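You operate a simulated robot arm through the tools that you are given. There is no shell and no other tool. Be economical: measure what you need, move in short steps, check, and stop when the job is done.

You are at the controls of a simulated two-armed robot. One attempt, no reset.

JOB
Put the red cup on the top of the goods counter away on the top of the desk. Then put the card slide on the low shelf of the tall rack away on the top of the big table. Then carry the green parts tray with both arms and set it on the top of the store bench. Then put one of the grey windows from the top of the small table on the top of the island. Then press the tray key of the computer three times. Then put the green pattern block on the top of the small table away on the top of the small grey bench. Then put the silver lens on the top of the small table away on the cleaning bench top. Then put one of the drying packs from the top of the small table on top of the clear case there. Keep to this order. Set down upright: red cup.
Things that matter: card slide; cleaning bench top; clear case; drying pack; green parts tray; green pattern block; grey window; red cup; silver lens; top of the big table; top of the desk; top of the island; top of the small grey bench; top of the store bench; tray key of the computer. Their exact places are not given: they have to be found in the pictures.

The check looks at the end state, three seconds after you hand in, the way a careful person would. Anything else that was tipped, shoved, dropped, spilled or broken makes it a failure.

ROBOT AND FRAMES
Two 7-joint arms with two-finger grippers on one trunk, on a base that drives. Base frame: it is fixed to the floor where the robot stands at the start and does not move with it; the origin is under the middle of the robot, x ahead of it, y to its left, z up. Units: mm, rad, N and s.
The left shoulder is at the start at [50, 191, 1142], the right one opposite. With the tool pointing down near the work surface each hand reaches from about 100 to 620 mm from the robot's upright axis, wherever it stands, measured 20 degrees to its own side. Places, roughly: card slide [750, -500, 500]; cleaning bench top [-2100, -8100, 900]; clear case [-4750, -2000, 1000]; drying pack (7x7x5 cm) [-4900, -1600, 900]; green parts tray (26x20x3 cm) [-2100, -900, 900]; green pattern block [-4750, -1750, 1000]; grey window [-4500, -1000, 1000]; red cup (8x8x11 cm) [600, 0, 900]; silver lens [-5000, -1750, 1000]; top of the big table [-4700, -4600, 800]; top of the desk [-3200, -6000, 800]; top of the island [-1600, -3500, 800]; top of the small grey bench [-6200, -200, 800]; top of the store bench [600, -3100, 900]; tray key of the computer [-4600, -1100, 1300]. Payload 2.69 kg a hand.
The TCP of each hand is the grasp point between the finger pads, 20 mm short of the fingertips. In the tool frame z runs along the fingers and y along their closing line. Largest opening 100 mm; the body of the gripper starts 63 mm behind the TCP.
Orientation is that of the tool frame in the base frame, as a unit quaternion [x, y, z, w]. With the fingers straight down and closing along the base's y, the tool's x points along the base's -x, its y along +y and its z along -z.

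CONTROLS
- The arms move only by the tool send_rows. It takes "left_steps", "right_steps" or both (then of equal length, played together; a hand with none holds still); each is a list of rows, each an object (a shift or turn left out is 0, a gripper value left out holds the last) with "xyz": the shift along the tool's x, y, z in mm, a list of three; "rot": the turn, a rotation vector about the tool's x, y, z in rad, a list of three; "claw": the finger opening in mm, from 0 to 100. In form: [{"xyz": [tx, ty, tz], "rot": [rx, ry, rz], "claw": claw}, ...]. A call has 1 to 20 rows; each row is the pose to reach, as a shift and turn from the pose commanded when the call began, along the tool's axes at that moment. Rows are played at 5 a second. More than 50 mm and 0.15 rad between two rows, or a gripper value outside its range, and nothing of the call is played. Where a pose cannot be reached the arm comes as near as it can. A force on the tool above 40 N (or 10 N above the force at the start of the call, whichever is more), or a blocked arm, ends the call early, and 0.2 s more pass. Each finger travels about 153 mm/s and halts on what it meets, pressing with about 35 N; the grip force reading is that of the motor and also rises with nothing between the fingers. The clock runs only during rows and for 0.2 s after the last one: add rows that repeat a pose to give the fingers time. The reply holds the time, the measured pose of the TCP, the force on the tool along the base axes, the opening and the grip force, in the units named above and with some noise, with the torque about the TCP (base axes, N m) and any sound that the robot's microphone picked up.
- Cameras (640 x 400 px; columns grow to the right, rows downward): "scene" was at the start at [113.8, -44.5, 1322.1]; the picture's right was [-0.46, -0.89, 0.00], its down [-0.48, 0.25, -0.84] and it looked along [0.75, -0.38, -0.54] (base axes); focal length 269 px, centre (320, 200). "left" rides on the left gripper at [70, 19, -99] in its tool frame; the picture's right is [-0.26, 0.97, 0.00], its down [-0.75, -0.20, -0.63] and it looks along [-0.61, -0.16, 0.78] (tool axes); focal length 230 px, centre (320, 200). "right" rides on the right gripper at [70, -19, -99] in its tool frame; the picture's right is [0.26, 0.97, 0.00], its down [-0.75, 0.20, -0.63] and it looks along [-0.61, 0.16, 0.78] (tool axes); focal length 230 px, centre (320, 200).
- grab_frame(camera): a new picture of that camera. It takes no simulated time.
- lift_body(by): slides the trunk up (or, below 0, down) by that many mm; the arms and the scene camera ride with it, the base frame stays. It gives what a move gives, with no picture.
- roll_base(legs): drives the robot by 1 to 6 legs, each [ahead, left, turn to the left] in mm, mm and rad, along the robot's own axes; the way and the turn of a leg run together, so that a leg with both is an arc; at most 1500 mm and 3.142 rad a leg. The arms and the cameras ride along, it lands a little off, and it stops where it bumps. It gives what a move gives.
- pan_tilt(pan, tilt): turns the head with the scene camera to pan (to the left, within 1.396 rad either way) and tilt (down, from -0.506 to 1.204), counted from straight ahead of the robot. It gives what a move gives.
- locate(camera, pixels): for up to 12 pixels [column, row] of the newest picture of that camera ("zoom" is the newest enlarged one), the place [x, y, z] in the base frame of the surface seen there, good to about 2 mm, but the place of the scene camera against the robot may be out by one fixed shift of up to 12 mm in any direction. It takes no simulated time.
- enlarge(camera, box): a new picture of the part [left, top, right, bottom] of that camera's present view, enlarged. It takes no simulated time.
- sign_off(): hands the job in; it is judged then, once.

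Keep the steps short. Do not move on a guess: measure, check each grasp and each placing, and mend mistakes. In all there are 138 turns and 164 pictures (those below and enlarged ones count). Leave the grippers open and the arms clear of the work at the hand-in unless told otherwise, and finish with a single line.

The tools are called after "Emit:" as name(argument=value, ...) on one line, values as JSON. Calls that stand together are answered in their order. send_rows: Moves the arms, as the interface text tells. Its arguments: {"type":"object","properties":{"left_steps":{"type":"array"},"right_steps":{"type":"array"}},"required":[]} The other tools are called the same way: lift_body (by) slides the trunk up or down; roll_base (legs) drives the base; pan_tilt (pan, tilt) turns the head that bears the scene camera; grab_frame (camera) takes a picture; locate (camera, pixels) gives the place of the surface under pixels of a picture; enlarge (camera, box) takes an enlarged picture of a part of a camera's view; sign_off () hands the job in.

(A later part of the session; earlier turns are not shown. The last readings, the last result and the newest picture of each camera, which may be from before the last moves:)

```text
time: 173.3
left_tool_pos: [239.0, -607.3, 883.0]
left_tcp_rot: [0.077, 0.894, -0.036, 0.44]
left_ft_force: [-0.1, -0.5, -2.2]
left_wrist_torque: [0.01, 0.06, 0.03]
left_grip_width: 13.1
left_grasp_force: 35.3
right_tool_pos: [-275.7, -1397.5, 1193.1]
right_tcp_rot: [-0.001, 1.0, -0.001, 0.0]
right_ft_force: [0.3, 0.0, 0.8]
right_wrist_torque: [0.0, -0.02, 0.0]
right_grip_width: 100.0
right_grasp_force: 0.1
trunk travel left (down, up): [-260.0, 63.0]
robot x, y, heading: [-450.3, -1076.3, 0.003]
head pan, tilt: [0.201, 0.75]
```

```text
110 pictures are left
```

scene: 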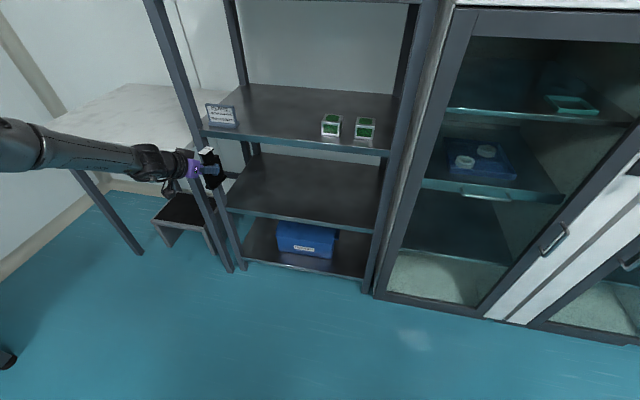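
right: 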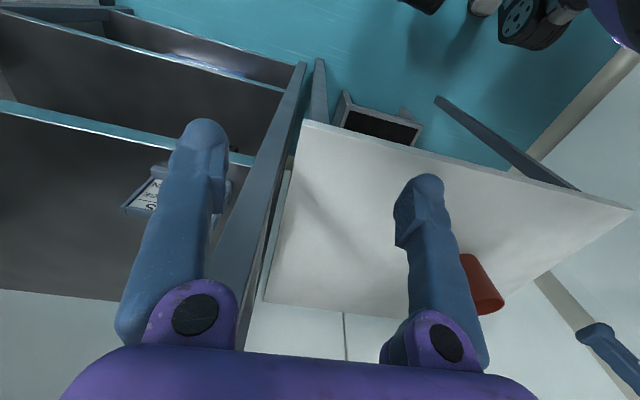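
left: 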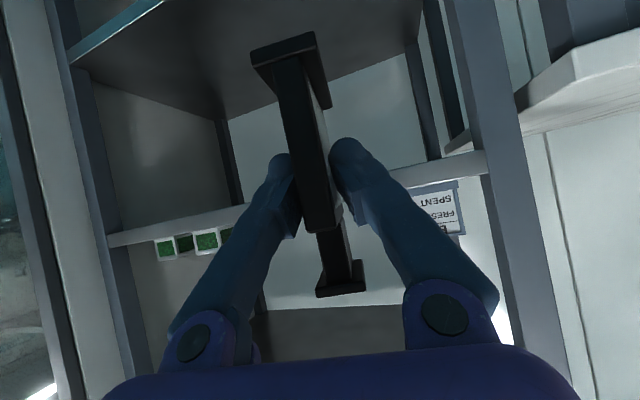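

Slide held well. I pull the left arm in higher and closer for travel.

Emit:
send_rows(left_steps=[{"xyz": [4, -36, -26]}, {"xyz": [8, -72, -52]}, {"xyz": [12, -107, -77]}, {"xyz": [16, -143, -103]}, {"xyz": [20, -179, -129]}, {"xyz": [23, -215, -155]}, {"xyz": [27, -250, -180]}, {"xyz": [31, -286, -206]}, {"xyz": [31, -286, -206]}])

Emit:
roll_base(legs=[[0, 0, -1.571], [800, 0, 0], [0, 0, -1.571]])

Emit:
pan_tilt(pan=0.0, tilt=0.35)

Emit:
grab_frame(camera="scene")

Emit:
pan_tilt(pan=-0.9, tilt=0.45)

Emit:
grab_frame(camera="scene")

```text
time: 175.3
left_tool_pos: [12.0, -858.2, 985.6]
left_tcp_rot: [0.076, 0.894, -0.036, 0.44]
left_ft_force: [-1.0, -0.1, -1.6]
left_wrist_torque: [-0.01, 0.03, -0.03]
left_grip_width: 13.0
left_grasp_force: 35.3
right_tool_pos: [-276.0, -1396.1, 1193.2]
right_tcp_rot: [-0.001, 1.0, 0.0, 0.0]
right_ft_force: [-0.7, -0.4, 0.0]
right_wrist_torque: [0.0, -0.01, -0.01]
right_grip_width: 100.2
right_grasp_force: 0.2
trunk travel left (down, up): [-260.0, 63.0]
robot x, y, heading: [-451.9, -1079.9, 0.002]
head pan, tilt: [0.201, 0.75]
```

```text
time: 187.2
left_tool_pos: [-903.2, -2107.2, 985.4]
left_tcp_rot: [0.894, -0.075, -0.44, -0.036]
left_ft_force: [0.5, 0.0, -2.0]
left_wrist_torque: [-0.02, -0.05, 0.02]
left_grip_width: 13.1
left_grasp_force: 35.3
right_tool_pos: [-616.4, -1566.5, 1195.1]
right_tcp_rot: [1.0, 0.002, 0.0, 0.0]
right_ft_force: [-0.9, -0.1, 0.7]
right_wrist_torque: [-0.04, -0.02, 0.01]
right_grip_width: 99.9
right_grasp_force: 0.1
trunk travel left (down, up): [-260.0, 63.0]
robot x, y, heading: [-442.0, -1883.8, -3.137]
head pan, tilt: [0.201, 0.75]
```

```text
time: 188.1
left_tool_pos: [-903.5, -2106.9, 986.9]
left_tcp_rot: [0.895, -0.076, -0.438, -0.037]
left_ft_force: [0.0, -0.7, -2.4]
left_wrist_torque: [-0.03, 0.0, 0.0]
left_grip_width: 12.8
left_grasp_force: 34.8
right_tool_pos: [-614.6, -1567.4, 1193.9]
right_tcp_rot: [1.0, 0.001, -0.001, 0.0]
right_ft_force: [0.4, -0.2, -0.3]
right_wrist_torque: [0.01, -0.02, 0.01]
right_grip_width: 100.0
right_grasp_force: 0.1
trunk travel left (down, up): [-260.0, 63.0]
robot x, y, heading: [-440.8, -1889.0, -3.141]
head pan, tilt: [0.0, 0.351]
```

```text
109 pictures are left
```

scene: 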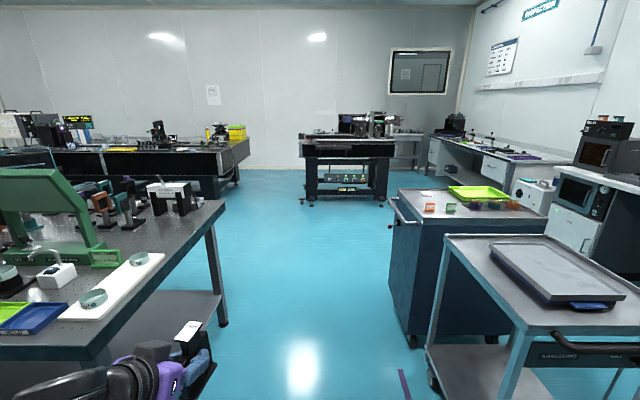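

```text
time: 189.3
left_tool_pos: [-902.3, -2105.0, 987.1]
left_tcp_rot: [0.894, -0.076, -0.439, -0.036]
left_ft_force: [-0.8, 0.7, -2.4]
left_wrist_torque: [-0.02, -0.02, -0.01]
left_grip_width: 12.9
left_grasp_force: 35.2
right_tool_pos: [-615.5, -1566.3, 1194.1]
right_tcp_rot: [1.0, 0.001, -0.001, 0.0]
right_ft_force: [-0.1, -0.3, 0.1]
right_wrist_torque: [0.0, 0.01, -0.02]
right_grip_width: 100.0
right_grasp_force: 0.0
trunk travel left (down, up): [-260.0, 63.0]
robot x, y, heading: [-443.5, -1877.7, -3.134]
head pan, tilt: [-0.901, 0.45]
```

```text
108 pictures are left
```

scene: 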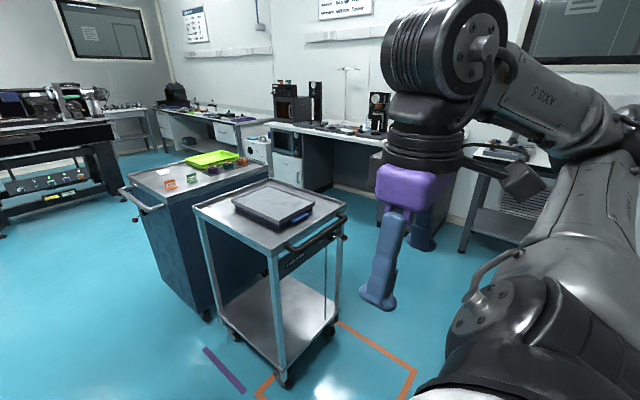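

The way west along y≈-1880 is free (island left, carts right). The green parts tray is seen on the blue cart. I drive west 2800 mm and look.

Emit:
roll_base(legs=[[1400, 0, 0], [1350, 0, 0]])

Emit:
pan_tilt(pan=0.75, tilt=0.4)

Emit:
grab_frame(camera="scene")

Emit:
pan_tilt(pan=-0.45, tilt=0.4)

Emit:
grab_frame(camera="scene")

```text
time: 202.7
left_tool_pos: [-3668.8, -2108.7, 984.7]
left_tcp_rot: [0.894, -0.078, -0.439, -0.037]
left_ft_force: [-0.3, 0.5, -2.5]
left_wrist_torque: [0.04, -0.05, -0.01]
left_grip_width: 12.8
left_grasp_force: 34.7
right_tool_pos: [-3377.9, -1570.9, 1193.6]
right_tcp_rot: [1.0, -0.002, 0.0, 0.0]
right_ft_force: [0.0, 0.2, 0.4]
right_wrist_torque: [0.0, -0.01, 0.03]
right_grip_width: 99.9
right_grasp_force: 0.1
trunk travel left (down, up): [-260.0, 63.0]
robot x, y, heading: [-3208.4, -1888.3, 3.139]
head pan, tilt: [-0.901, 0.45]
```

```text
time: 204.4
left_tool_pos: [-3667.9, -2108.8, 985.7]
left_tcp_rot: [0.894, -0.079, -0.439, -0.037]
left_ft_force: [0.5, -1.1, -2.3]
left_wrist_torque: [-0.08, -0.01, -0.03]
left_grip_width: 12.9
left_grasp_force: 34.9
right_tool_pos: [-3377.3, -1571.3, 1193.2]
right_tcp_rot: [1.0, -0.001, 0.0, 0.0]
right_ft_force: [-0.6, 0.7, 0.1]
right_wrist_torque: [0.01, 0.0, 0.05]
right_grip_width: 99.8
right_grasp_force: 0.1
trunk travel left (down, up): [-260.0, 63.0]
robot x, y, heading: [-3206.1, -1890.2, 3.142]
head pan, tilt: [0.75, 0.4]
```

```text
107 pictures are left
```

scene: 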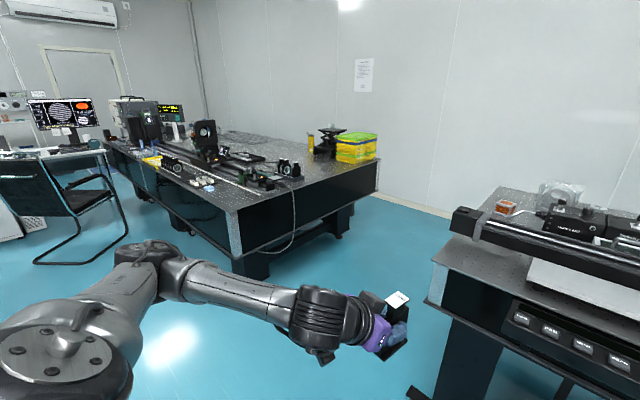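

```text
time: 205.8
left_tool_pos: [-3667.3, -2109.2, 986.5]
left_tcp_rot: [0.894, -0.078, -0.439, -0.038]
left_ft_force: [-0.2, 0.3, -1.8]
left_wrist_torque: [0.01, -0.01, 0.03]
left_grip_width: 13.1
left_grasp_force: 34.7
right_tool_pos: [-3378.0, -1571.9, 1194.7]
right_tcp_rot: [1.0, -0.002, 0.0, 0.0]
right_ft_force: [0.0, 0.0, 0.3]
right_wrist_torque: [-0.01, 0.02, 0.05]
right_grip_width: 99.9
right_grasp_force: 0.1
trunk travel left (down, up): [-260.0, 63.0]
robot x, y, heading: [-3202.8, -1888.6, 3.137]
head pan, tilt: [-0.45, 0.4]
```

```text
106 pictures are left
```

scene: 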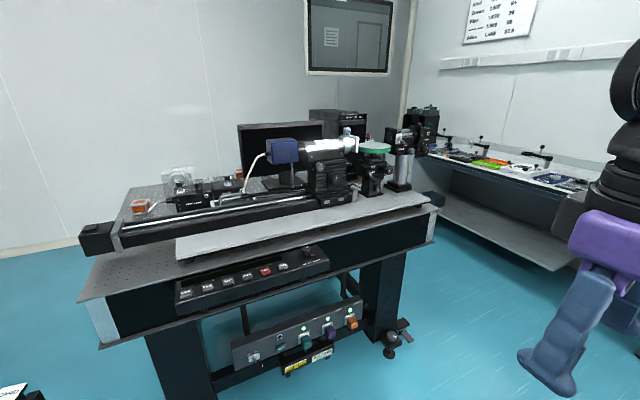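

The big table's near corner (about (-3920,-3230)) has free perforated surface north of the rail. I strafe left to y≈-3350 still facing west, and look at that corner.

Emit:
roll_base(legs=[[0, 1450, 0]])

Emit:
pan_tilt(pan=0.1, tilt=0.6)

Emit:
grab_frame(camera="scene")

```text
time: 218.6
left_tool_pos: [-3670.5, -3554.1, 984.9]
left_tcp_rot: [0.895, -0.076, -0.439, -0.036]
left_ft_force: [0.7, -0.1, -1.9]
left_wrist_torque: [-0.02, -0.02, -0.02]
left_grip_width: 12.9
left_grasp_force: 35.1
right_tool_pos: [-3381.8, -3016.2, 1192.1]
right_tcp_rot: [1.0, 0.001, 0.0, 0.0]
right_ft_force: [0.3, -0.5, 1.0]
right_wrist_torque: [-0.04, 0.02, 0.0]
right_grip_width: 100.0
right_grasp_force: 0.0
trunk travel left (down, up): [-260.0, 63.0]
robot x, y, heading: [-3208.1, -3333.3, 3.142]
head pan, tilt: [-0.45, 0.4]
```

```text
time: 219.6
left_tool_pos: [-3670.7, -3553.1, 985.7]
left_tcp_rot: [0.894, -0.076, -0.439, -0.036]
left_ft_force: [1.0, 0.1, -1.4]
left_wrist_torque: [0.01, -0.04, 0.01]
left_grip_width: 12.8
left_grasp_force: 35.4
right_tool_pos: [-3380.6, -3015.4, 1193.5]
right_tcp_rot: [1.0, 0.0, 0.0, 0.0]
right_ft_force: [-0.5, -0.7, -0.2]
right_wrist_torque: [0.01, 0.0, 0.0]
right_grip_width: 100.0
right_grasp_force: 0.0
trunk travel left (down, up): [-260.0, 63.0]
robot x, y, heading: [-3205.5, -3331.3, 3.144]
head pan, tilt: [0.099, 0.6]
```

```text
105 pictures are left
```

scene: 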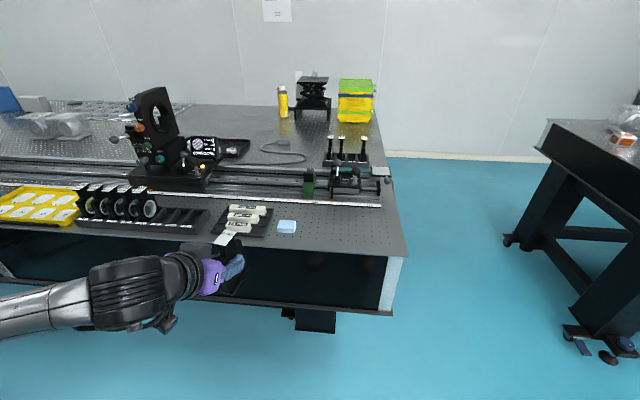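

Emit:
locate(camera="scene", pixels=[[340, 230], [370, 235], [404, 250], [340, 252], [295, 232], [340, 205], [380, 207], [290, 248], [310, 215], [390, 285]])

Emit:
enlarge(camera="scene", box=[200, 150, 420, 290])

```text
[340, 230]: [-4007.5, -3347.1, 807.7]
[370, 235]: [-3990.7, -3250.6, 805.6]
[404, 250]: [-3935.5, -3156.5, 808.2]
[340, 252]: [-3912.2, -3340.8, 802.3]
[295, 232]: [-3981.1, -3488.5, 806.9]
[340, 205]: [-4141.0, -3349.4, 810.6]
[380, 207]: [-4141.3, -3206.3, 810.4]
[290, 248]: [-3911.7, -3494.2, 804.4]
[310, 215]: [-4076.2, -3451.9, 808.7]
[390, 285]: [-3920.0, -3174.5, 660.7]
```

```text
2.86 times, centred on (310, 220) of scene
```

zoom: 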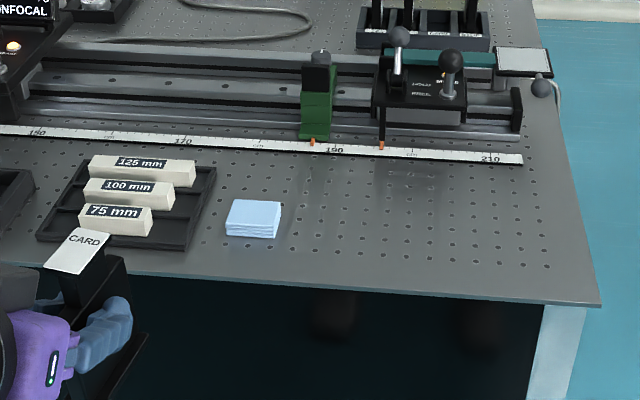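

Free spot around (-4000,-3320), table z≈800 (hand frame). I drive right 233 and ahead 240, then lower with the arm.

Emit:
roll_base(legs=[[0, -230, 0], [230, 0, 0]])

```text
time: 223.6
left_tool_pos: [-3897.5, -3325.2, 984.6]
left_tcp_rot: [0.894, -0.077, -0.439, -0.037]
left_ft_force: [-0.2, 0.2, -1.5]
left_wrist_torque: [-0.01, 0.0, 0.01]
left_grip_width: 12.7
left_grasp_force: 35.3
right_tool_pos: [-3610.0, -2787.8, 1194.4]
right_tcp_rot: [1.0, 0.0, -0.001, 0.0]
right_ft_force: [-0.1, 0.7, -0.3]
right_wrist_torque: [0.01, -0.04, -0.02]
right_grip_width: 99.9
right_grasp_force: 0.2
trunk travel left (down, up): [-260.0, 63.0]
robot x, y, heading: [-3439.2, -3108.2, -3.141]
head pan, tilt: [0.099, 0.6]
```

Emit:
send_rows(left_steps=[{"xyz": [1, 6, 42]}, {"xyz": [3, 12, 85]}, {"xyz": [4, 18, 127]}, {"xyz": [4, 18, 127]}])

Emit:
grab_frame(camera="scene")

Emit:
grab_frame(camera="left")

Emit:
locate(camera="left", pixels=[[220, 60], [420, 60], [300, 20], [260, 50], [315, 40], [330, 110]])

```text
time: 224.6
left_tool_pos: [-3996.7, -3326.7, 904.6]
left_tcp_rot: [0.894, -0.076, -0.44, -0.037]
left_ft_force: [0.1, 1.0, -1.7]
left_wrist_torque: [-0.02, -0.04, 0.0]
left_grip_width: 12.8
left_grasp_force: 35.2
right_tool_pos: [-3608.3, -2786.0, 1195.0]
right_tcp_rot: [1.0, 0.001, -0.001, 0.0]
right_ft_force: [-0.5, 0.9, -0.5]
right_wrist_torque: [-0.01, -0.01, 0.02]
right_grip_width: 99.8
right_grasp_force: 0.0
trunk travel left (down, up): [-260.0, 63.0]
robot x, y, heading: [-3435.5, -3103.6, -3.14]
head pan, tilt: [0.099, 0.6]
```

```text
103 pictures are left
```

scene: 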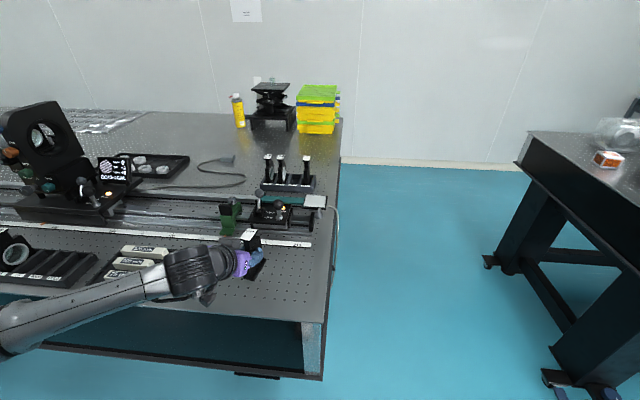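

```text
102 pictures are left
```

left: 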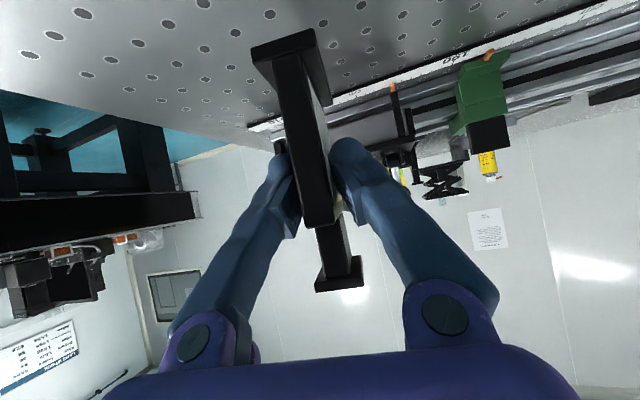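

```text
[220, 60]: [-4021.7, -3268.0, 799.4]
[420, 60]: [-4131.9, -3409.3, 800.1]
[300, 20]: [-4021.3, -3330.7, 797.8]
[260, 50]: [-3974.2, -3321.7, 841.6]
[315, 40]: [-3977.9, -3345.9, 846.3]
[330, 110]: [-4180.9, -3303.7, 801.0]
```

Clear surface below, z≈799.5; flange bottom now at ≈841. I lower 41 mm plus a touch.

Emit:
send_rows(left_steps=[{"xyz": [16, 0, 12]}, {"xyz": [28, 0, 21]}, {"xyz": [32, 0, 24.2]}, {"xyz": [33, 0, 25]}, {"xyz": [34, 0, 25.7]}, {"xyz": [34, 0, 25.7]}])

Emit:
grab_frame(camera="left")

```text
time: 225.9
left_tool_pos: [-3997.1, -3335.2, 895.4]
left_tcp_rot: [0.894, -0.079, -0.44, -0.039]
left_ft_force: [-0.2, -1.6, -2.8]
left_wrist_torque: [0.0, -0.05, -0.01]
left_grip_width: 12.8
left_grasp_force: 35.0
left hand out of reach, approached as far as the arm can: row 1, 2, 3, 4, 5, 6
right_tool_pos: [-3609.2, -2786.8, 1193.9]
right_tcp_rot: [1.0, 0.0, 0.001, 0.0]
right_ft_force: [-1.0, -0.1, -0.4]
right_wrist_torque: [0.0, -0.03, 0.04]
right_grip_width: 99.9
right_grasp_force: 0.0
trunk travel left (down, up): [-260.0, 63.0]
robot x, y, heading: [-3434.9, -3104.7, -3.14]
head pan, tilt: [0.099, 0.6]
```

```text
101 pictures are left
```

left: 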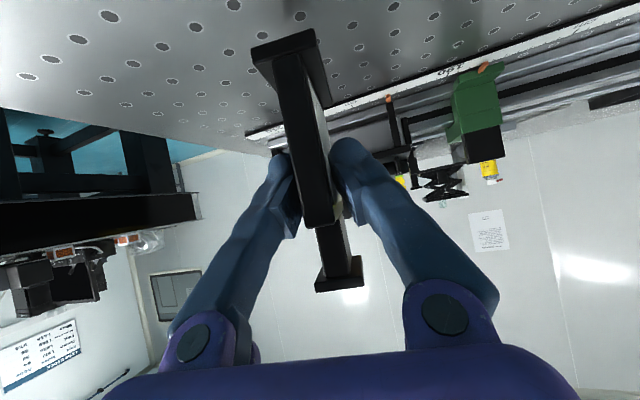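

The arm is at its limit at z 895; I use the trunk to lower the rest.

Emit:
lift_body(by=-29)

Emit:
lift_body(by=-2.5)

Emit:
grab_frame(camera="left")

```text
time: 226.7
left_tool_pos: [-3997.2, -3334.6, 867.2]
left_tcp_rot: [0.894, -0.079, -0.438, -0.039]
left_ft_force: [-0.4, 0.8, -0.9]
left_wrist_torque: [0.03, -0.01, -0.01]
left_grip_width: 12.7
left_grasp_force: 34.8
right_tool_pos: [-3609.0, -2785.6, 1165.9]
right_tcp_rot: [1.0, 0.0, 0.0, 0.0]
right_ft_force: [-0.3, 0.4, -0.5]
right_wrist_torque: [-0.01, -0.05, 0.0]
right_grip_width: 99.9
right_grasp_force: 0.0
trunk travel left (down, up): [-231.0, 92.0]
robot x, y, heading: [-3434.6, -3104.3, -3.145]
head pan, tilt: [0.099, 0.6]
```

```text
time: 227.2
left_tool_pos: [-3997.5, -3335.1, 866.5]
left_tcp_rot: [0.894, -0.079, -0.44, -0.039]
left_ft_force: [1.7, -1.3, 5.9]
left_wrist_torque: [0.02, 0.23, 0.02]
left_grip_width: 13.0
left_grasp_force: 34.9
right_tool_pos: [-3609.3, -2787.1, 1162.1]
right_tcp_rot: [1.0, 0.001, -0.001, 0.001]
right_ft_force: [-0.4, -0.6, 0.5]
right_wrist_torque: [0.01, -0.02, -0.03]
right_grip_width: 100.0
right_grasp_force: 0.1
trunk travel left (down, up): [-228.0, 94.0]
robot x, y, heading: [-3436.2, -3103.5, -3.14]
head pan, tilt: [0.099, 0.6]
```

```text
100 pictures are left
```

left: 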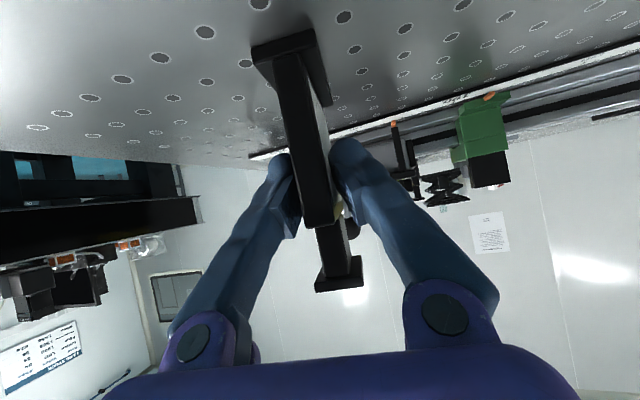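

Contact felt (+6 N). I open the fingers and back the base straight out.

Emit:
send_rows(left_steps=[{"claw": 40}, {"claw": 80}, {"claw": 80}, {"claw": 80}])

Emit:
roll_base(legs=[[-260, 0, 0]])

Emit:
grab_frame(camera="scene")

```text
time: 228.2
left_tool_pos: [-3997.9, -3334.3, 864.0]
left_tcp_rot: [0.894, -0.08, -0.438, -0.04]
left_ft_force: [0.3, 0.1, 0.4]
left_wrist_torque: [0.02, 0.01, -0.02]
left_grip_width: 80.0
left_grasp_force: 0.0
right_tool_pos: [-3609.7, -2786.0, 1163.2]
right_tcp_rot: [1.0, 0.001, 0.0, 0.0]
right_ft_force: [-0.4, 0.2, -0.6]
right_wrist_torque: [-0.01, -0.01, 0.01]
right_grip_width: 99.8
right_grasp_force: 0.0
trunk travel left (down, up): [-228.0, 94.0]
robot x, y, heading: [-3438.6, -3105.9, -3.137]
head pan, tilt: [0.099, 0.6]
```

```text
time: 230.1
left_tool_pos: [-3737.9, -3335.2, 864.5]
left_tcp_rot: [0.894, -0.079, -0.44, -0.039]
left_ft_force: [0.6, -0.4, 1.0]
left_wrist_torque: [0.01, -0.03, 0.02]
left_grip_width: 80.0
left_grasp_force: 0.0
right_tool_pos: [-3349.7, -2785.8, 1162.5]
right_tcp_rot: [1.0, 0.0, 0.0, 0.0]
right_ft_force: [-0.1, 0.1, 0.6]
right_wrist_torque: [0.01, 0.02, 0.02]
right_grip_width: 100.0
right_grasp_force: 0.0
trunk travel left (down, up): [-228.0, 94.0]
robot x, y, heading: [-3171.0, -3102.5, -3.141]
head pan, tilt: [0.099, 0.6]
```

```text
99 pictures are left
```

scene: 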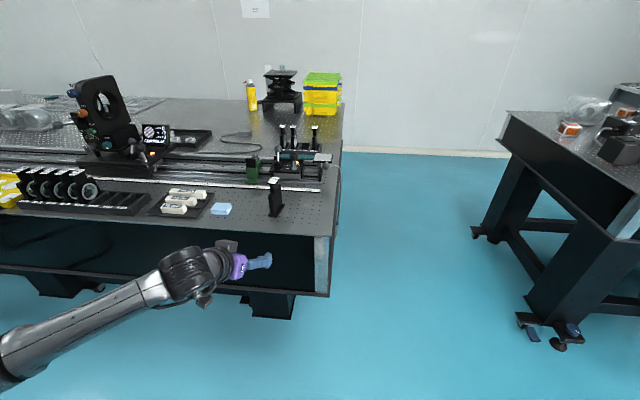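

The slide stands on the big table. Next the green tray: I bring the left hand back to pointing down, then drive toward the blue cart facing north.

Emit:
send_rows(left_steps=[{"xyz": [-6, -3, -25], "rot": [0, 0.14, 0], "claw": 100}, {"xyz": [-12, -6, -50], "rot": [0, 0.28, 0]}, {"xyz": [-18, -9, -75], "rot": [0, 0.42, 0]}, {"xyz": [-24, -12, -100], "rot": [0, 0.56, 0]}, {"xyz": [-30, -14, -125], "rot": [0, 0.7, 0]}, {"xyz": [-36, -17, -150], "rot": [0, 0.82, 0]}, {"xyz": [-36, -17, -150], "rot": [0, 0.925, 0]}, {"xyz": [-36, -17, -150], "rot": [0, 0.925, 0]}])

Emit:
roll_base(legs=[[0, 0, -1.571], [1250, 0, 0], [0, -1000, 0]])

Emit:
pan_tilt(pan=0.0, tilt=0.6)

Emit:
grab_frame(camera="scene")

```text
time: 231.9
left_tool_pos: [-3640.6, -3336.1, 984.5]
left_tcp_rot: [0.996, -0.087, 0.007, 0.001]
left_ft_force: [-0.8, -0.5, 0.1]
left_wrist_torque: [-0.02, 0.03, 0.0]
left_grip_width: 100.0
left_grasp_force: 0.1
right_tool_pos: [-3351.4, -2786.4, 1162.2]
right_tcp_rot: [1.0, 0.001, -0.001, -0.001]
right_ft_force: [0.0, -0.3, -0.6]
right_wrist_torque: [0.0, -0.02, 0.05]
right_grip_width: 100.1
right_grasp_force: 0.0
trunk travel left (down, up): [-228.0, 94.0]
robot x, y, heading: [-3176.0, -3101.3, -3.139]
head pan, tilt: [0.099, 0.6]
```

```text
time: 250.7
left_tool_pos: [-2399.5, -1393.0, 984.5]
left_tcp_rot: [-0.642, 0.767, -0.004, -0.004]
left_ft_force: [0.1, 0.0, 0.2]
left_wrist_torque: [0.0, -0.01, -0.01]
left_grip_width: 99.9
left_grasp_force: 0.1
right_tool_pos: [-1852.1, -1686.5, 1161.9]
right_tcp_rot: [-0.706, 0.708, 0.0, 0.001]
right_ft_force: [0.4, -0.8, -0.8]
right_wrist_torque: [0.0, 0.01, -0.03]
right_grip_width: 100.2
right_grasp_force: 0.1
trunk travel left (down, up): [-228.0, 94.0]
robot x, y, heading: [-2167.4, -1861.7, 1.567]
head pan, tilt: [0.099, 0.6]
```

```text
time: 251.4
left_tool_pos: [-2399.9, -1394.6, 984.2]
left_tcp_rot: [-0.641, 0.767, -0.003, -0.005]
left_ft_force: [-0.5, -0.5, 0.0]
left_wrist_torque: [0.01, -0.03, -0.02]
left_grip_width: 99.9
left_grasp_force: 0.1
right_tool_pos: [-1851.4, -1686.8, 1161.9]
right_tcp_rot: [-0.707, 0.708, 0.0, 0.0]
right_ft_force: [0.2, 0.2, 0.1]
right_wrist_torque: [-0.03, 0.0, -0.02]
right_grip_width: 100.0
right_grasp_force: 0.0
trunk travel left (down, up): [-228.0, 94.0]
robot x, y, heading: [-2171.6, -1856.6, 1.573]
head pan, tilt: [0.0, 0.6]
```

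```text
98 pictures are left
```

scene: 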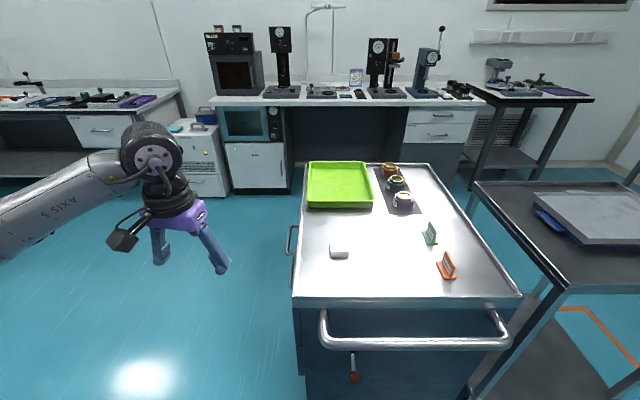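

Emit:
locate(camera="scene", pixels=[[309, 163], [366, 163], [373, 207], [308, 206], [340, 190], [298, 300], [304, 168], [520, 298], [428, 165], [338, 250], [392, 195], [320, 225]])

Emit:
enlarge(camera="scene", box=[280, 140, 480, 265])

```text
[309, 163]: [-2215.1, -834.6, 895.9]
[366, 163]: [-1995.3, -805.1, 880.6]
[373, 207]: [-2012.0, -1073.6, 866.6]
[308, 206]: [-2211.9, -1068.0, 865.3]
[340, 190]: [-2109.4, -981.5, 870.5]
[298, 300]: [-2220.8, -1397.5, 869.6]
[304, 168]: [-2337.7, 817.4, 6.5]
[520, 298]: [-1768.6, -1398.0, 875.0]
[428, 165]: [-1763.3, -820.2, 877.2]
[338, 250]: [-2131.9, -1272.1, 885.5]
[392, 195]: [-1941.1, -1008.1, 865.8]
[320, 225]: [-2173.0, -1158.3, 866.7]
```

```text
3.20 times, centred on (380, 202) of scene
```

zoom: 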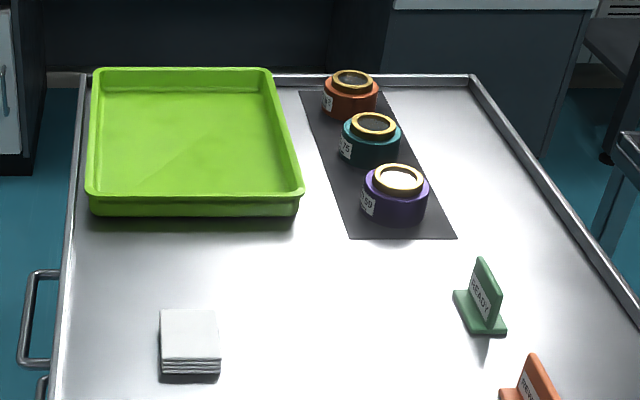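

Tray: x -2213…-2012, y -1070…-820, rim z≈896, on cart top z≈867, long side along y. I go to the cart's west side and face east, so each hand takes one short wall.

Emit:
roll_base(legs=[[0, 520, 0], [915, 0, 0], [0, 0, -1.573]])

Emit:
pan_tilt(pan=0.0, tilt=0.8)

Emit:
grab_frame(camera="scene")

```text
time: 264.7
left_tool_pos: [-2222.3, -724.6, 985.1]
left_tcp_rot: [0.094, 0.996, 0.001, -0.005]
left_ft_force: [-0.5, 0.9, 0.4]
left_wrist_torque: [0.03, -0.01, -0.01]
left_grip_width: 100.1
left_grasp_force: 0.2
right_tool_pos: [-2518.6, -1270.3, 1162.5]
right_tcp_rot: [0.005, 1.0, 0.0, 0.0]
right_ft_force: [-0.3, 0.3, 0.8]
right_wrist_torque: [-0.02, -0.02, 0.0]
right_grip_width: 100.2
right_grasp_force: 0.2
trunk travel left (down, up): [-228.0, 94.0]
robot x, y, heading: [-2690.0, -950.5, -0.005]
head pan, tilt: [0.0, 0.6]
```

```text
time: 265.4
left_tool_pos: [-2222.8, -725.2, 984.4]
left_tcp_rot: [0.093, 0.996, 0.001, -0.007]
left_ft_force: [-0.2, 0.1, -0.6]
left_wrist_torque: [-0.01, -0.01, 0.0]
left_grip_width: 100.0
left_grasp_force: 0.1
right_tool_pos: [-2518.5, -1270.9, 1162.6]
right_tcp_rot: [0.005, 1.0, 0.0, 0.001]
right_ft_force: [0.3, -0.2, 0.1]
right_wrist_torque: [0.0, -0.01, 0.0]
right_grip_width: 100.0
right_grasp_force: 0.0
trunk travel left (down, up): [-228.0, 94.0]
robot x, y, heading: [-2689.7, -950.0, -0.007]
head pan, tilt: [0.0, 0.799]
```

```text
96 pictures are left
```

scene: 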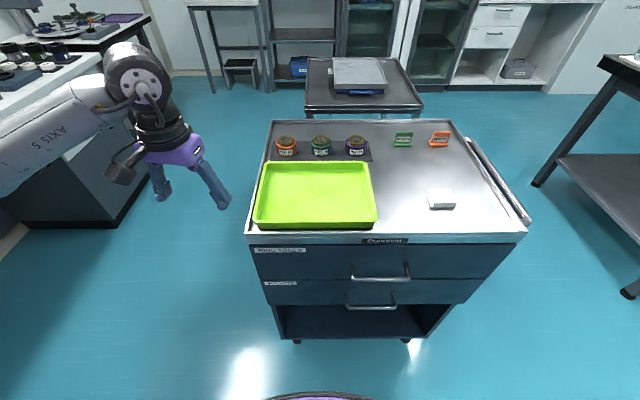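

Emit:
enlarge(camera="scene", box=[230, 110, 410, 250])

Emit:
locate(camera="zoom", pixels=[[90, 360], [500, 360], [470, 190], [120, 185], [300, 375], [300, 180], [105, 270], [490, 270], [60, 370], [80, 300], [300, 280]])

```text
2.86 times, centred on (320, 180) of scene
```

zoom: 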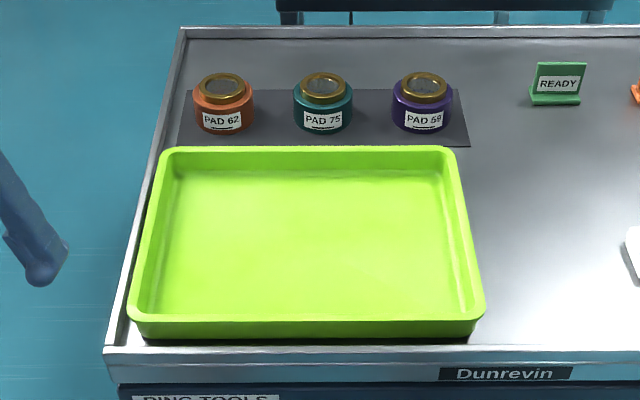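

```text
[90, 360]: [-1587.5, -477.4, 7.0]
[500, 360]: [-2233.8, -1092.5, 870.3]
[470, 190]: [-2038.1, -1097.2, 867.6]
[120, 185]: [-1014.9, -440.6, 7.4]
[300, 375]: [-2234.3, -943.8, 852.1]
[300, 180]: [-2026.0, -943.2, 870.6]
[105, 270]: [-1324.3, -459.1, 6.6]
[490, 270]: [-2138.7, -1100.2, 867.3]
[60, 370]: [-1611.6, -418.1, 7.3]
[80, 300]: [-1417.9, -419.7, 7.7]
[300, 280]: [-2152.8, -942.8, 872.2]
```

Emit:
locate(camera="zoom", pixels=[[148, 240], [142, 240], [158, 240], [468, 240], [474, 240], [462, 240], [138, 300], [160, 160], [478, 300], [452, 160], [132, 330], [172, 30]])

```text
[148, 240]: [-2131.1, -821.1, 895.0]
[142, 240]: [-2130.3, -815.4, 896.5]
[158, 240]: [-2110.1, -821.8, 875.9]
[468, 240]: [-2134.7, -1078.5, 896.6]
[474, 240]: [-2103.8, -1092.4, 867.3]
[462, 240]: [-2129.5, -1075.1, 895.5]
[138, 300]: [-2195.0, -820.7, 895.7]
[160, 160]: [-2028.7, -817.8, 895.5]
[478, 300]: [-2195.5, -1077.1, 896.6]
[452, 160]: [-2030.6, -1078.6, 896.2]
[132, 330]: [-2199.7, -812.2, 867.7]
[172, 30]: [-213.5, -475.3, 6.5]
```

Rim centres: north wall y≈-818, south wall y≈-1077, rim z≈896 (scene). I creep 70 mm closer and bring both hands above the short walls.

Emit:
roll_base(legs=[[70, 0, 0.006]])

Emit:
send_rows(left_steps=[{"xyz": [-5, -7, 2], "rot": [0, 0, -0.02], "claw": 60}, {"xyz": [-11, -14, 5], "rot": [0, 0, -0.04]}, {"xyz": [-16, -21, 7], "rot": [0, 0, -0.06]}, {"xyz": [-22, -28, 10], "rot": [0, 0, -0.08]}, {"xyz": [-27, -35, 12], "rot": [0, 0, -0.1]}, {"xyz": [-33, -42, 14], "rot": [0, 0, -0.12]}, {"xyz": [-38, -50, 17], "rot": [0, 0, -0.14]}, {"xyz": [-44, -57, 20], "rot": [0, 0, -0.16]}, {"xyz": [-50, -64, 22], "rot": [0, 0, -0.18]}, {"xyz": [-55, -71, 25], "rot": [0, 0, -0.188]}, {"xyz": [-55, -71, 25], "rot": [0, 0, -0.188]}], right_steps=[{"xyz": [-33, 20, 18], "claw": 60}, {"xyz": [-67, 40, 36]}, {"xyz": [-100, 60, 54]}, {"xyz": [-134, 80, 72]}, {"xyz": [-167, 100, 90]}, {"xyz": [-200, 119, 108]}, {"xyz": [-234, 139, 126]}, {"xyz": [-267, 159, 144]}, {"xyz": [-300, 179, 162]}, {"xyz": [-334, 196, 180]}, {"xyz": [-334, 196, 200]}])

Emit:
grab_frame(camera="left")

Emit:
grab_frame(camera="right")

```text
time: 266.4
left_tool_pos: [-2156.1, -721.8, 983.8]
left_tcp_rot: [0.09, 0.996, 0.0, -0.006]
left_ft_force: [-0.5, 0.0, -0.3]
left_wrist_torque: [0.0, -0.03, -0.03]
left_grip_width: 99.9
left_grasp_force: 0.1
right_tool_pos: [-2446.6, -1269.1, 1162.9]
right_tcp_rot: [0.001, 1.0, -0.001, 0.0]
right_ft_force: [0.1, -0.3, 0.2]
right_wrist_torque: [0.0, 0.04, -0.02]
right_grip_width: 100.0
right_grasp_force: 0.0
trunk travel left (down, up): [-228.0, 94.0]
robot x, y, heading: [-2616.2, -951.3, 0.001]
head pan, tilt: [0.0, 0.799]
```

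```text
time: 268.8
left_tool_pos: [-2115.2, -802.1, 958.1]
left_tcp_rot: [-0.004, 1.0, 0.001, -0.006]
left_ft_force: [0.4, 0.4, -0.2]
left_wrist_torque: [-0.05, -0.02, 0.03]
left_grip_width: 60.1
left_grasp_force: 0.0
right_tool_pos: [-2140.4, -1117.2, 983.9]
right_tcp_rot: [0.001, 1.0, 0.0, 0.002]
right_ft_force: [-0.2, -0.3, 0.5]
right_wrist_torque: [0.01, 0.02, 0.01]
right_grip_width: 60.0
right_grasp_force: 0.2
right hand out of reach, approached as far as the arm can: row 9, 10, 11
trunk travel left (down, up): [-228.0, 94.0]
robot x, y, heading: [-2618.0, -951.1, -0.005]
head pan, tilt: [0.0, 0.799]
```

```text
94 pictures are left
```

left: 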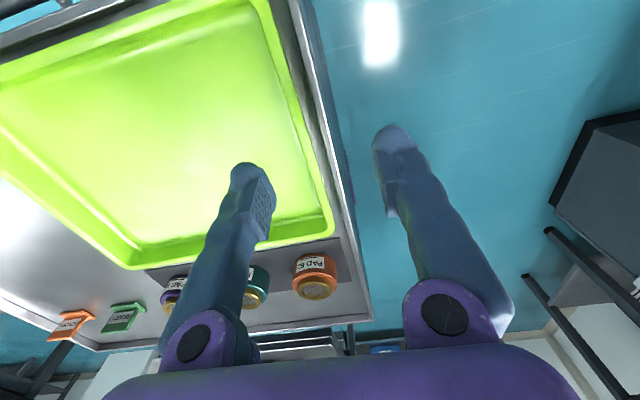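

```text
93 pictures are left
```

right: 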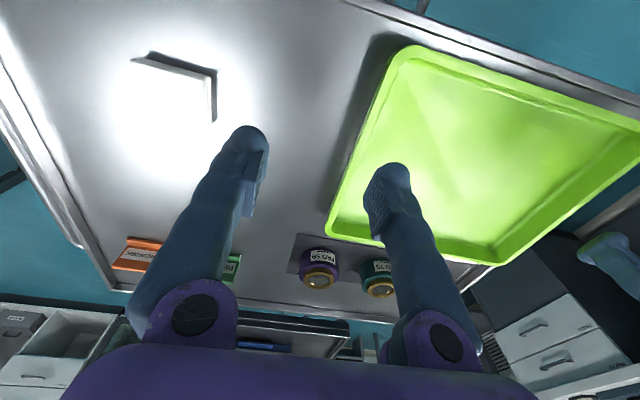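

Emit:
locate(camera="left", pixels=[[300, 120], [290, 120], [282, 60], [325, 200], [305, 110], [345, 200], [313, 160]])

Emit:
locate(camera="right", pixels=[[372, 120], [366, 130], [378, 120], [356, 155], [360, 155], [390, 80], [340, 200], [420, 100]])

Emit:
send_rows(right_steps=[{"xyz": [-10, 10, 5]}, {"xyz": [-20, 25, 10]}, {"xyz": [-28, 40, 20]}, {"xyz": [-28, 40, 20]}])

```text
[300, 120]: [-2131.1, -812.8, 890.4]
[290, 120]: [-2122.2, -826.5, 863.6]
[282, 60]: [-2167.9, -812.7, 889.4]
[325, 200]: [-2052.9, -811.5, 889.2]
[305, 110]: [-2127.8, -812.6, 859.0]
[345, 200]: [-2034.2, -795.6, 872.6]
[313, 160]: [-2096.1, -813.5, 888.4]
```

```text
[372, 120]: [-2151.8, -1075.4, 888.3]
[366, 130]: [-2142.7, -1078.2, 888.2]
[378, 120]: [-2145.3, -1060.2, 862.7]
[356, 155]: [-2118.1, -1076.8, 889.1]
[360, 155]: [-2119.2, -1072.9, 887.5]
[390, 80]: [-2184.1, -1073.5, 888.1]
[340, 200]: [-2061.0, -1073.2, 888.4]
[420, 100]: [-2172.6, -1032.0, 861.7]
```

```text
time: 269.8
left_tool_pos: [-2114.8, -802.5, 957.5]
left_tcp_rot: [-0.003, 1.0, 0.0, -0.006]
left_ft_force: [-0.3, 0.3, 0.7]
left_wrist_torque: [0.0, 0.01, 0.02]
left_grip_width: 60.0
left_grasp_force: 0.0
right_tool_pos: [-2138.7, -1117.4, 983.4]
right_tcp_rot: [0.002, 1.0, 0.0, 0.001]
right_ft_force: [0.0, -0.7, 0.5]
right_wrist_torque: [-0.04, 0.02, -0.02]
right_grip_width: 60.0
right_grasp_force: 0.1
right hand out of reach, approached as far as the arm can: row 1, 2, 3, 4
trunk travel left (down, up): [-228.0, 94.0]
robot x, y, heading: [-2618.8, -950.6, 0.0]
head pan, tilt: [0.0, 0.799]
```

By the hand cameras: rim z≈889, north wall y≈-814, south wall y≈-1075, cart lip z≈872. The right arm is stuck in an awkward posture; I bring it back to its start-like pose first.

Emit:
send_rows(right_steps=[{"xyz": [20, -30, -15]}, {"xyz": [45, -60, -30]}, {"xyz": [70, -90, -45]}, {"xyz": [95, -120, -60]}, {"xyz": [120, -150, -75]}, {"xyz": [145, -180, -90]}, {"xyz": [170, -210, -105]}, {"xyz": [190, -240, -115]}, {"xyz": [190, -270, -115]}, {"xyz": [190, -270, -115]}])

Emit:
grab_frame(camera="scene")

```text
time: 272.0
left_tool_pos: [-2114.1, -800.4, 957.9]
left_tcp_rot: [-0.004, 1.0, 0.001, -0.006]
left_ft_force: [0.8, -0.4, -0.5]
left_wrist_torque: [0.0, 0.01, -0.02]
left_grip_width: 59.9
left_grasp_force: 0.2
right_tool_pos: [-2330.2, -1390.4, 1098.2]
right_tcp_rot: [0.002, 1.0, 0.0, 0.001]
right_ft_force: [0.4, -0.1, 0.4]
right_wrist_torque: [0.01, 0.02, 0.01]
right_grip_width: 60.1
right_grasp_force: 0.1
right hand out of reach, approached as far as the arm can: row 9
trunk travel left (down, up): [-228.0, 94.0]
robot x, y, heading: [-2619.1, -948.8, -0.001]
head pan, tilt: [0.0, 0.799]
```

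```text
92 pictures are left
```

scene: 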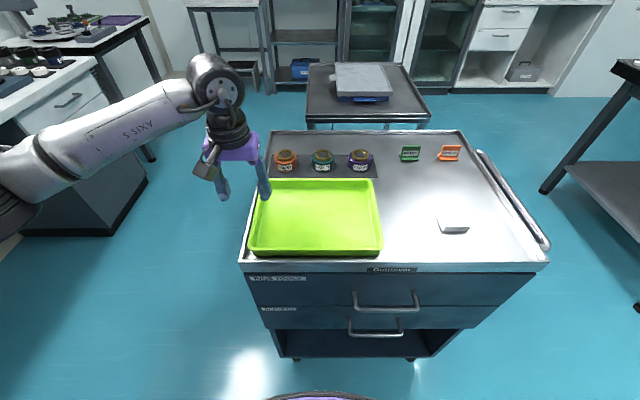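

Emit:
pan_tilt(pan=-0.9, tilt=0.6)

Emit:
grab_frame(camera="scene")

```text
time: 273.2
left_tool_pos: [-2113.8, -801.5, 959.3]
left_tcp_rot: [-0.004, 1.0, 0.001, -0.006]
left_ft_force: [0.8, -0.2, -1.0]
left_wrist_torque: [-0.01, 0.03, 0.0]
left_grip_width: 60.2
left_grasp_force: 0.0
right_tool_pos: [-2330.0, -1388.7, 1100.3]
right_tcp_rot: [0.002, 1.0, 0.001, 0.004]
right_ft_force: [0.1, 0.1, -0.1]
right_wrist_torque: [-0.02, 0.01, 0.02]
right_grip_width: 59.8
right_grasp_force: 0.0
trunk travel left (down, up): [-228.0, 94.0]
robot x, y, heading: [-2616.5, -949.1, -0.004]
head pan, tilt: [-0.901, 0.6]
```

```text
91 pictures are left
```

scene: 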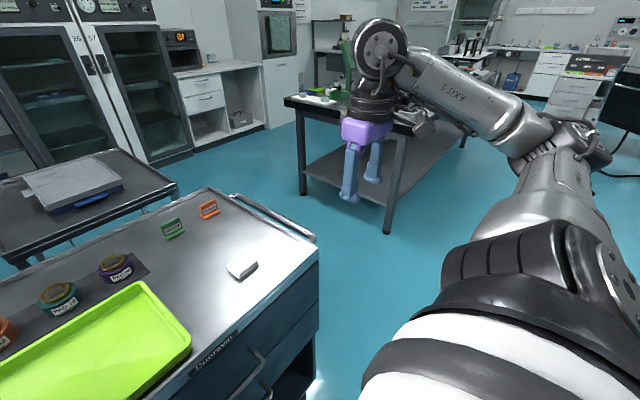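

The right elbow sits far back. I move the hand ahead first, then inward, at height.

Emit:
send_rows(right_steps=[{"xyz": [-40, 0, 0]}, {"xyz": [-80, 0, 0]}, {"xyz": [-120, 10, 0]}, {"xyz": [-160, 20, 0]}, {"xyz": [-200, 40, 0]}, {"xyz": [-215, 80, 0]}, {"xyz": [-215, 125, 0]}, {"xyz": [-215, 170, 0]}, {"xyz": [-215, 215, 0]}, {"xyz": [-215, 260, 0]}, {"xyz": [-215, 305, 0]}, {"xyz": [-215, 305, 0]}])

Emit:
grab_frame(camera="scene")

```text
time: 275.8
left_tool_pos: [-2112.7, -801.6, 958.1]
left_tcp_rot: [-0.004, 1.0, 0.001, -0.006]
left_ft_force: [0.6, 0.4, -0.2]
left_wrist_torque: [0.0, -0.01, 0.01]
left_grip_width: 59.8
left_grasp_force: 0.1
right_tool_pos: [-2130.0, -1109.1, 1095.7]
right_tcp_rot: [0.002, 1.0, 0.001, 0.001]
right_ft_force: [-0.1, 0.5, 0.2]
right_wrist_torque: [0.01, 0.01, -0.03]
right_grip_width: 59.9
right_grasp_force: 0.1
right hand out of reach, approached as far as the arm can: row 11, 12
trunk travel left (down, up): [-228.0, 94.0]
robot x, y, heading: [-2619.6, -952.2, -0.003]
head pan, tilt: [-0.901, 0.6]
```

```text
90 pictures are left
```

scene: 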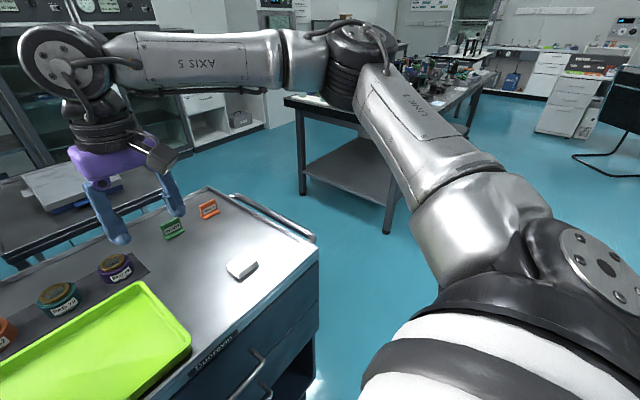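

The right hand's limit is about 160 mm right of centre at this reach. Shifting the base 60 mm left suits both hands. The left hand is 70 mm above the rim, so this is safe.

Emit:
roll_base(legs=[[0, 60, 0]])

Emit:
pan_tilt(pan=0.0, tilt=0.8)

```text
time: 277.0
left_tool_pos: [-2113.5, -740.9, 958.6]
left_tcp_rot: [-0.003, 1.0, 0.001, -0.006]
left_ft_force: [-0.5, -0.1, 0.6]
left_wrist_torque: [-0.01, -0.01, -0.01]
left_grip_width: 60.1
left_grasp_force: 0.1
right_tool_pos: [-2130.5, -1048.1, 1098.0]
right_tcp_rot: [0.002, 1.0, 0.0, 0.001]
right_ft_force: [0.1, -0.1, 0.1]
right_wrist_torque: [0.01, 0.01, 0.03]
right_grip_width: 59.9
right_grasp_force: 0.0
trunk travel left (down, up): [-228.0, 94.0]
robot x, y, heading: [-2621.4, -889.1, -0.002]
head pan, tilt: [-0.901, 0.6]
```

```text
time: 278.2
left_tool_pos: [-2114.1, -742.0, 959.6]
left_tcp_rot: [-0.005, 1.0, 0.001, -0.006]
left_ft_force: [0.0, -1.2, -0.7]
left_wrist_torque: [0.01, 0.0, 0.0]
left_grip_width: 60.1
left_grasp_force: 0.0
right_tool_pos: [-2131.0, -1049.4, 1097.3]
right_tcp_rot: [0.002, 1.0, -0.001, 0.001]
right_ft_force: [0.2, 0.3, 0.2]
right_wrist_torque: [-0.01, 0.0, -0.04]
right_grip_width: 60.4
right_grasp_force: 0.1
trunk travel left (down, up): [-228.0, 94.0]
robot x, y, heading: [-2620.5, -890.5, -0.005]
head pan, tilt: [0.0, 0.799]
```

Emit:
send_rows(left_steps=[{"xyz": [0, -20, 5]}, {"xyz": [0, -40, 12]}, {"xyz": [0, -60, 20]}, {"xyz": [0, -72, 29]}, {"xyz": [0, -72, 29]}], right_steps=[{"xyz": [-4, -8, 42]}, {"xyz": [-8, -16, 84]}, {"xyz": [-12, -24, 126]}, {"xyz": [-16, -27, 168]}, {"xyz": [-16, -27, 168]}])

Emit:
grab_frame(camera="left")

Emit:
grab_frame(camera="right")

```text
time: 279.4
left_tool_pos: [-2113.4, -813.5, 927.6]
left_tcp_rot: [-0.003, 1.0, 0.001, -0.006]
left_ft_force: [0.4, -0.5, 0.2]
left_wrist_torque: [0.02, -0.04, 0.0]
left_grip_width: 60.1
left_grasp_force: 0.0
right_tool_pos: [-2125.8, -1088.0, 936.0]
right_tcp_rot: [0.002, 1.0, 0.001, 0.001]
right_ft_force: [0.4, 0.2, 0.1]
right_wrist_torque: [0.01, -0.04, 0.0]
right_grip_width: 60.1
right_grasp_force: 0.1
right hand out of reach, approached as far as the arm can: row 3, 4, 5
trunk travel left (down, up): [-228.0, 94.0]
robot x, y, heading: [-2620.2, -891.4, -0.003]
head pan, tilt: [0.0, 0.799]
```

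```text
89 pictures are left
```

left: 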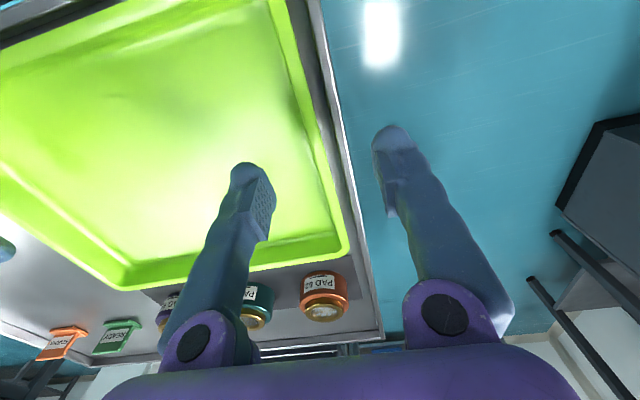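

```text
88 pictures are left
```

right: 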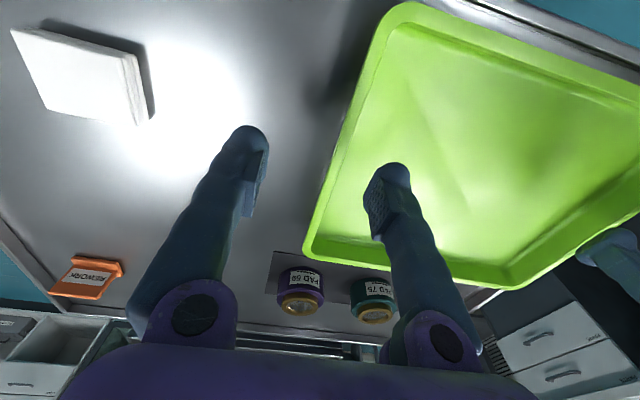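

The right arm's limit depends on its height relative to the shoulder. I raise both hands 140 mm and lower the trunk 140 mm, so the arms work higher.

Emit:
send_rows(left_steps=[{"xyz": [0, 0, -45]}, {"xyz": [0, 0, -90]}, {"xyz": [0, 0, -140]}], right_steps=[{"xyz": [0, 0, -45]}, {"xyz": [0, 0, -90]}, {"xyz": [0, 0, -140]}])

Emit:
lift_body(by=-140)

```text
time: 280.2
left_tool_pos: [-2113.0, -815.3, 1069.7]
left_tcp_rot: [-0.004, 1.0, 0.001, -0.006]
left_ft_force: [0.2, 0.0, 0.7]
left_wrist_torque: [0.01, -0.01, -0.02]
left_grip_width: 60.1
left_grasp_force: 0.1
right_tool_pos: [-2128.2, -1089.6, 1078.2]
right_tcp_rot: [0.001, 1.0, 0.0, 0.001]
right_ft_force: [0.2, 0.7, 0.5]
right_wrist_torque: [0.01, -0.03, 0.02]
right_grip_width: 60.3
right_grasp_force: 0.0
trunk travel left (down, up): [-228.0, 94.0]
robot x, y, heading: [-2624.0, -893.6, 0.002]
head pan, tilt: [0.0, 0.799]
```

```text
time: 281.9
left_tool_pos: [-2111.4, -815.2, 928.9]
left_tcp_rot: [-0.005, 1.0, 0.001, -0.007]
left_ft_force: [-0.2, 0.2, -0.1]
left_wrist_torque: [-0.04, 0.01, -0.03]
left_grip_width: 60.0
left_grasp_force: 0.0
right_tool_pos: [-2126.8, -1090.1, 937.2]
right_tcp_rot: [0.002, 1.0, 0.0, 0.001]
right_ft_force: [-0.9, 0.7, -0.3]
right_wrist_torque: [0.02, -0.03, -0.02]
right_grip_width: 59.9
right_grasp_force: 0.1
trunk travel left (down, up): [-88.0, 234.0]
robot x, y, heading: [-2618.7, -890.7, -0.002]
head pan, tilt: [0.0, 0.799]
```

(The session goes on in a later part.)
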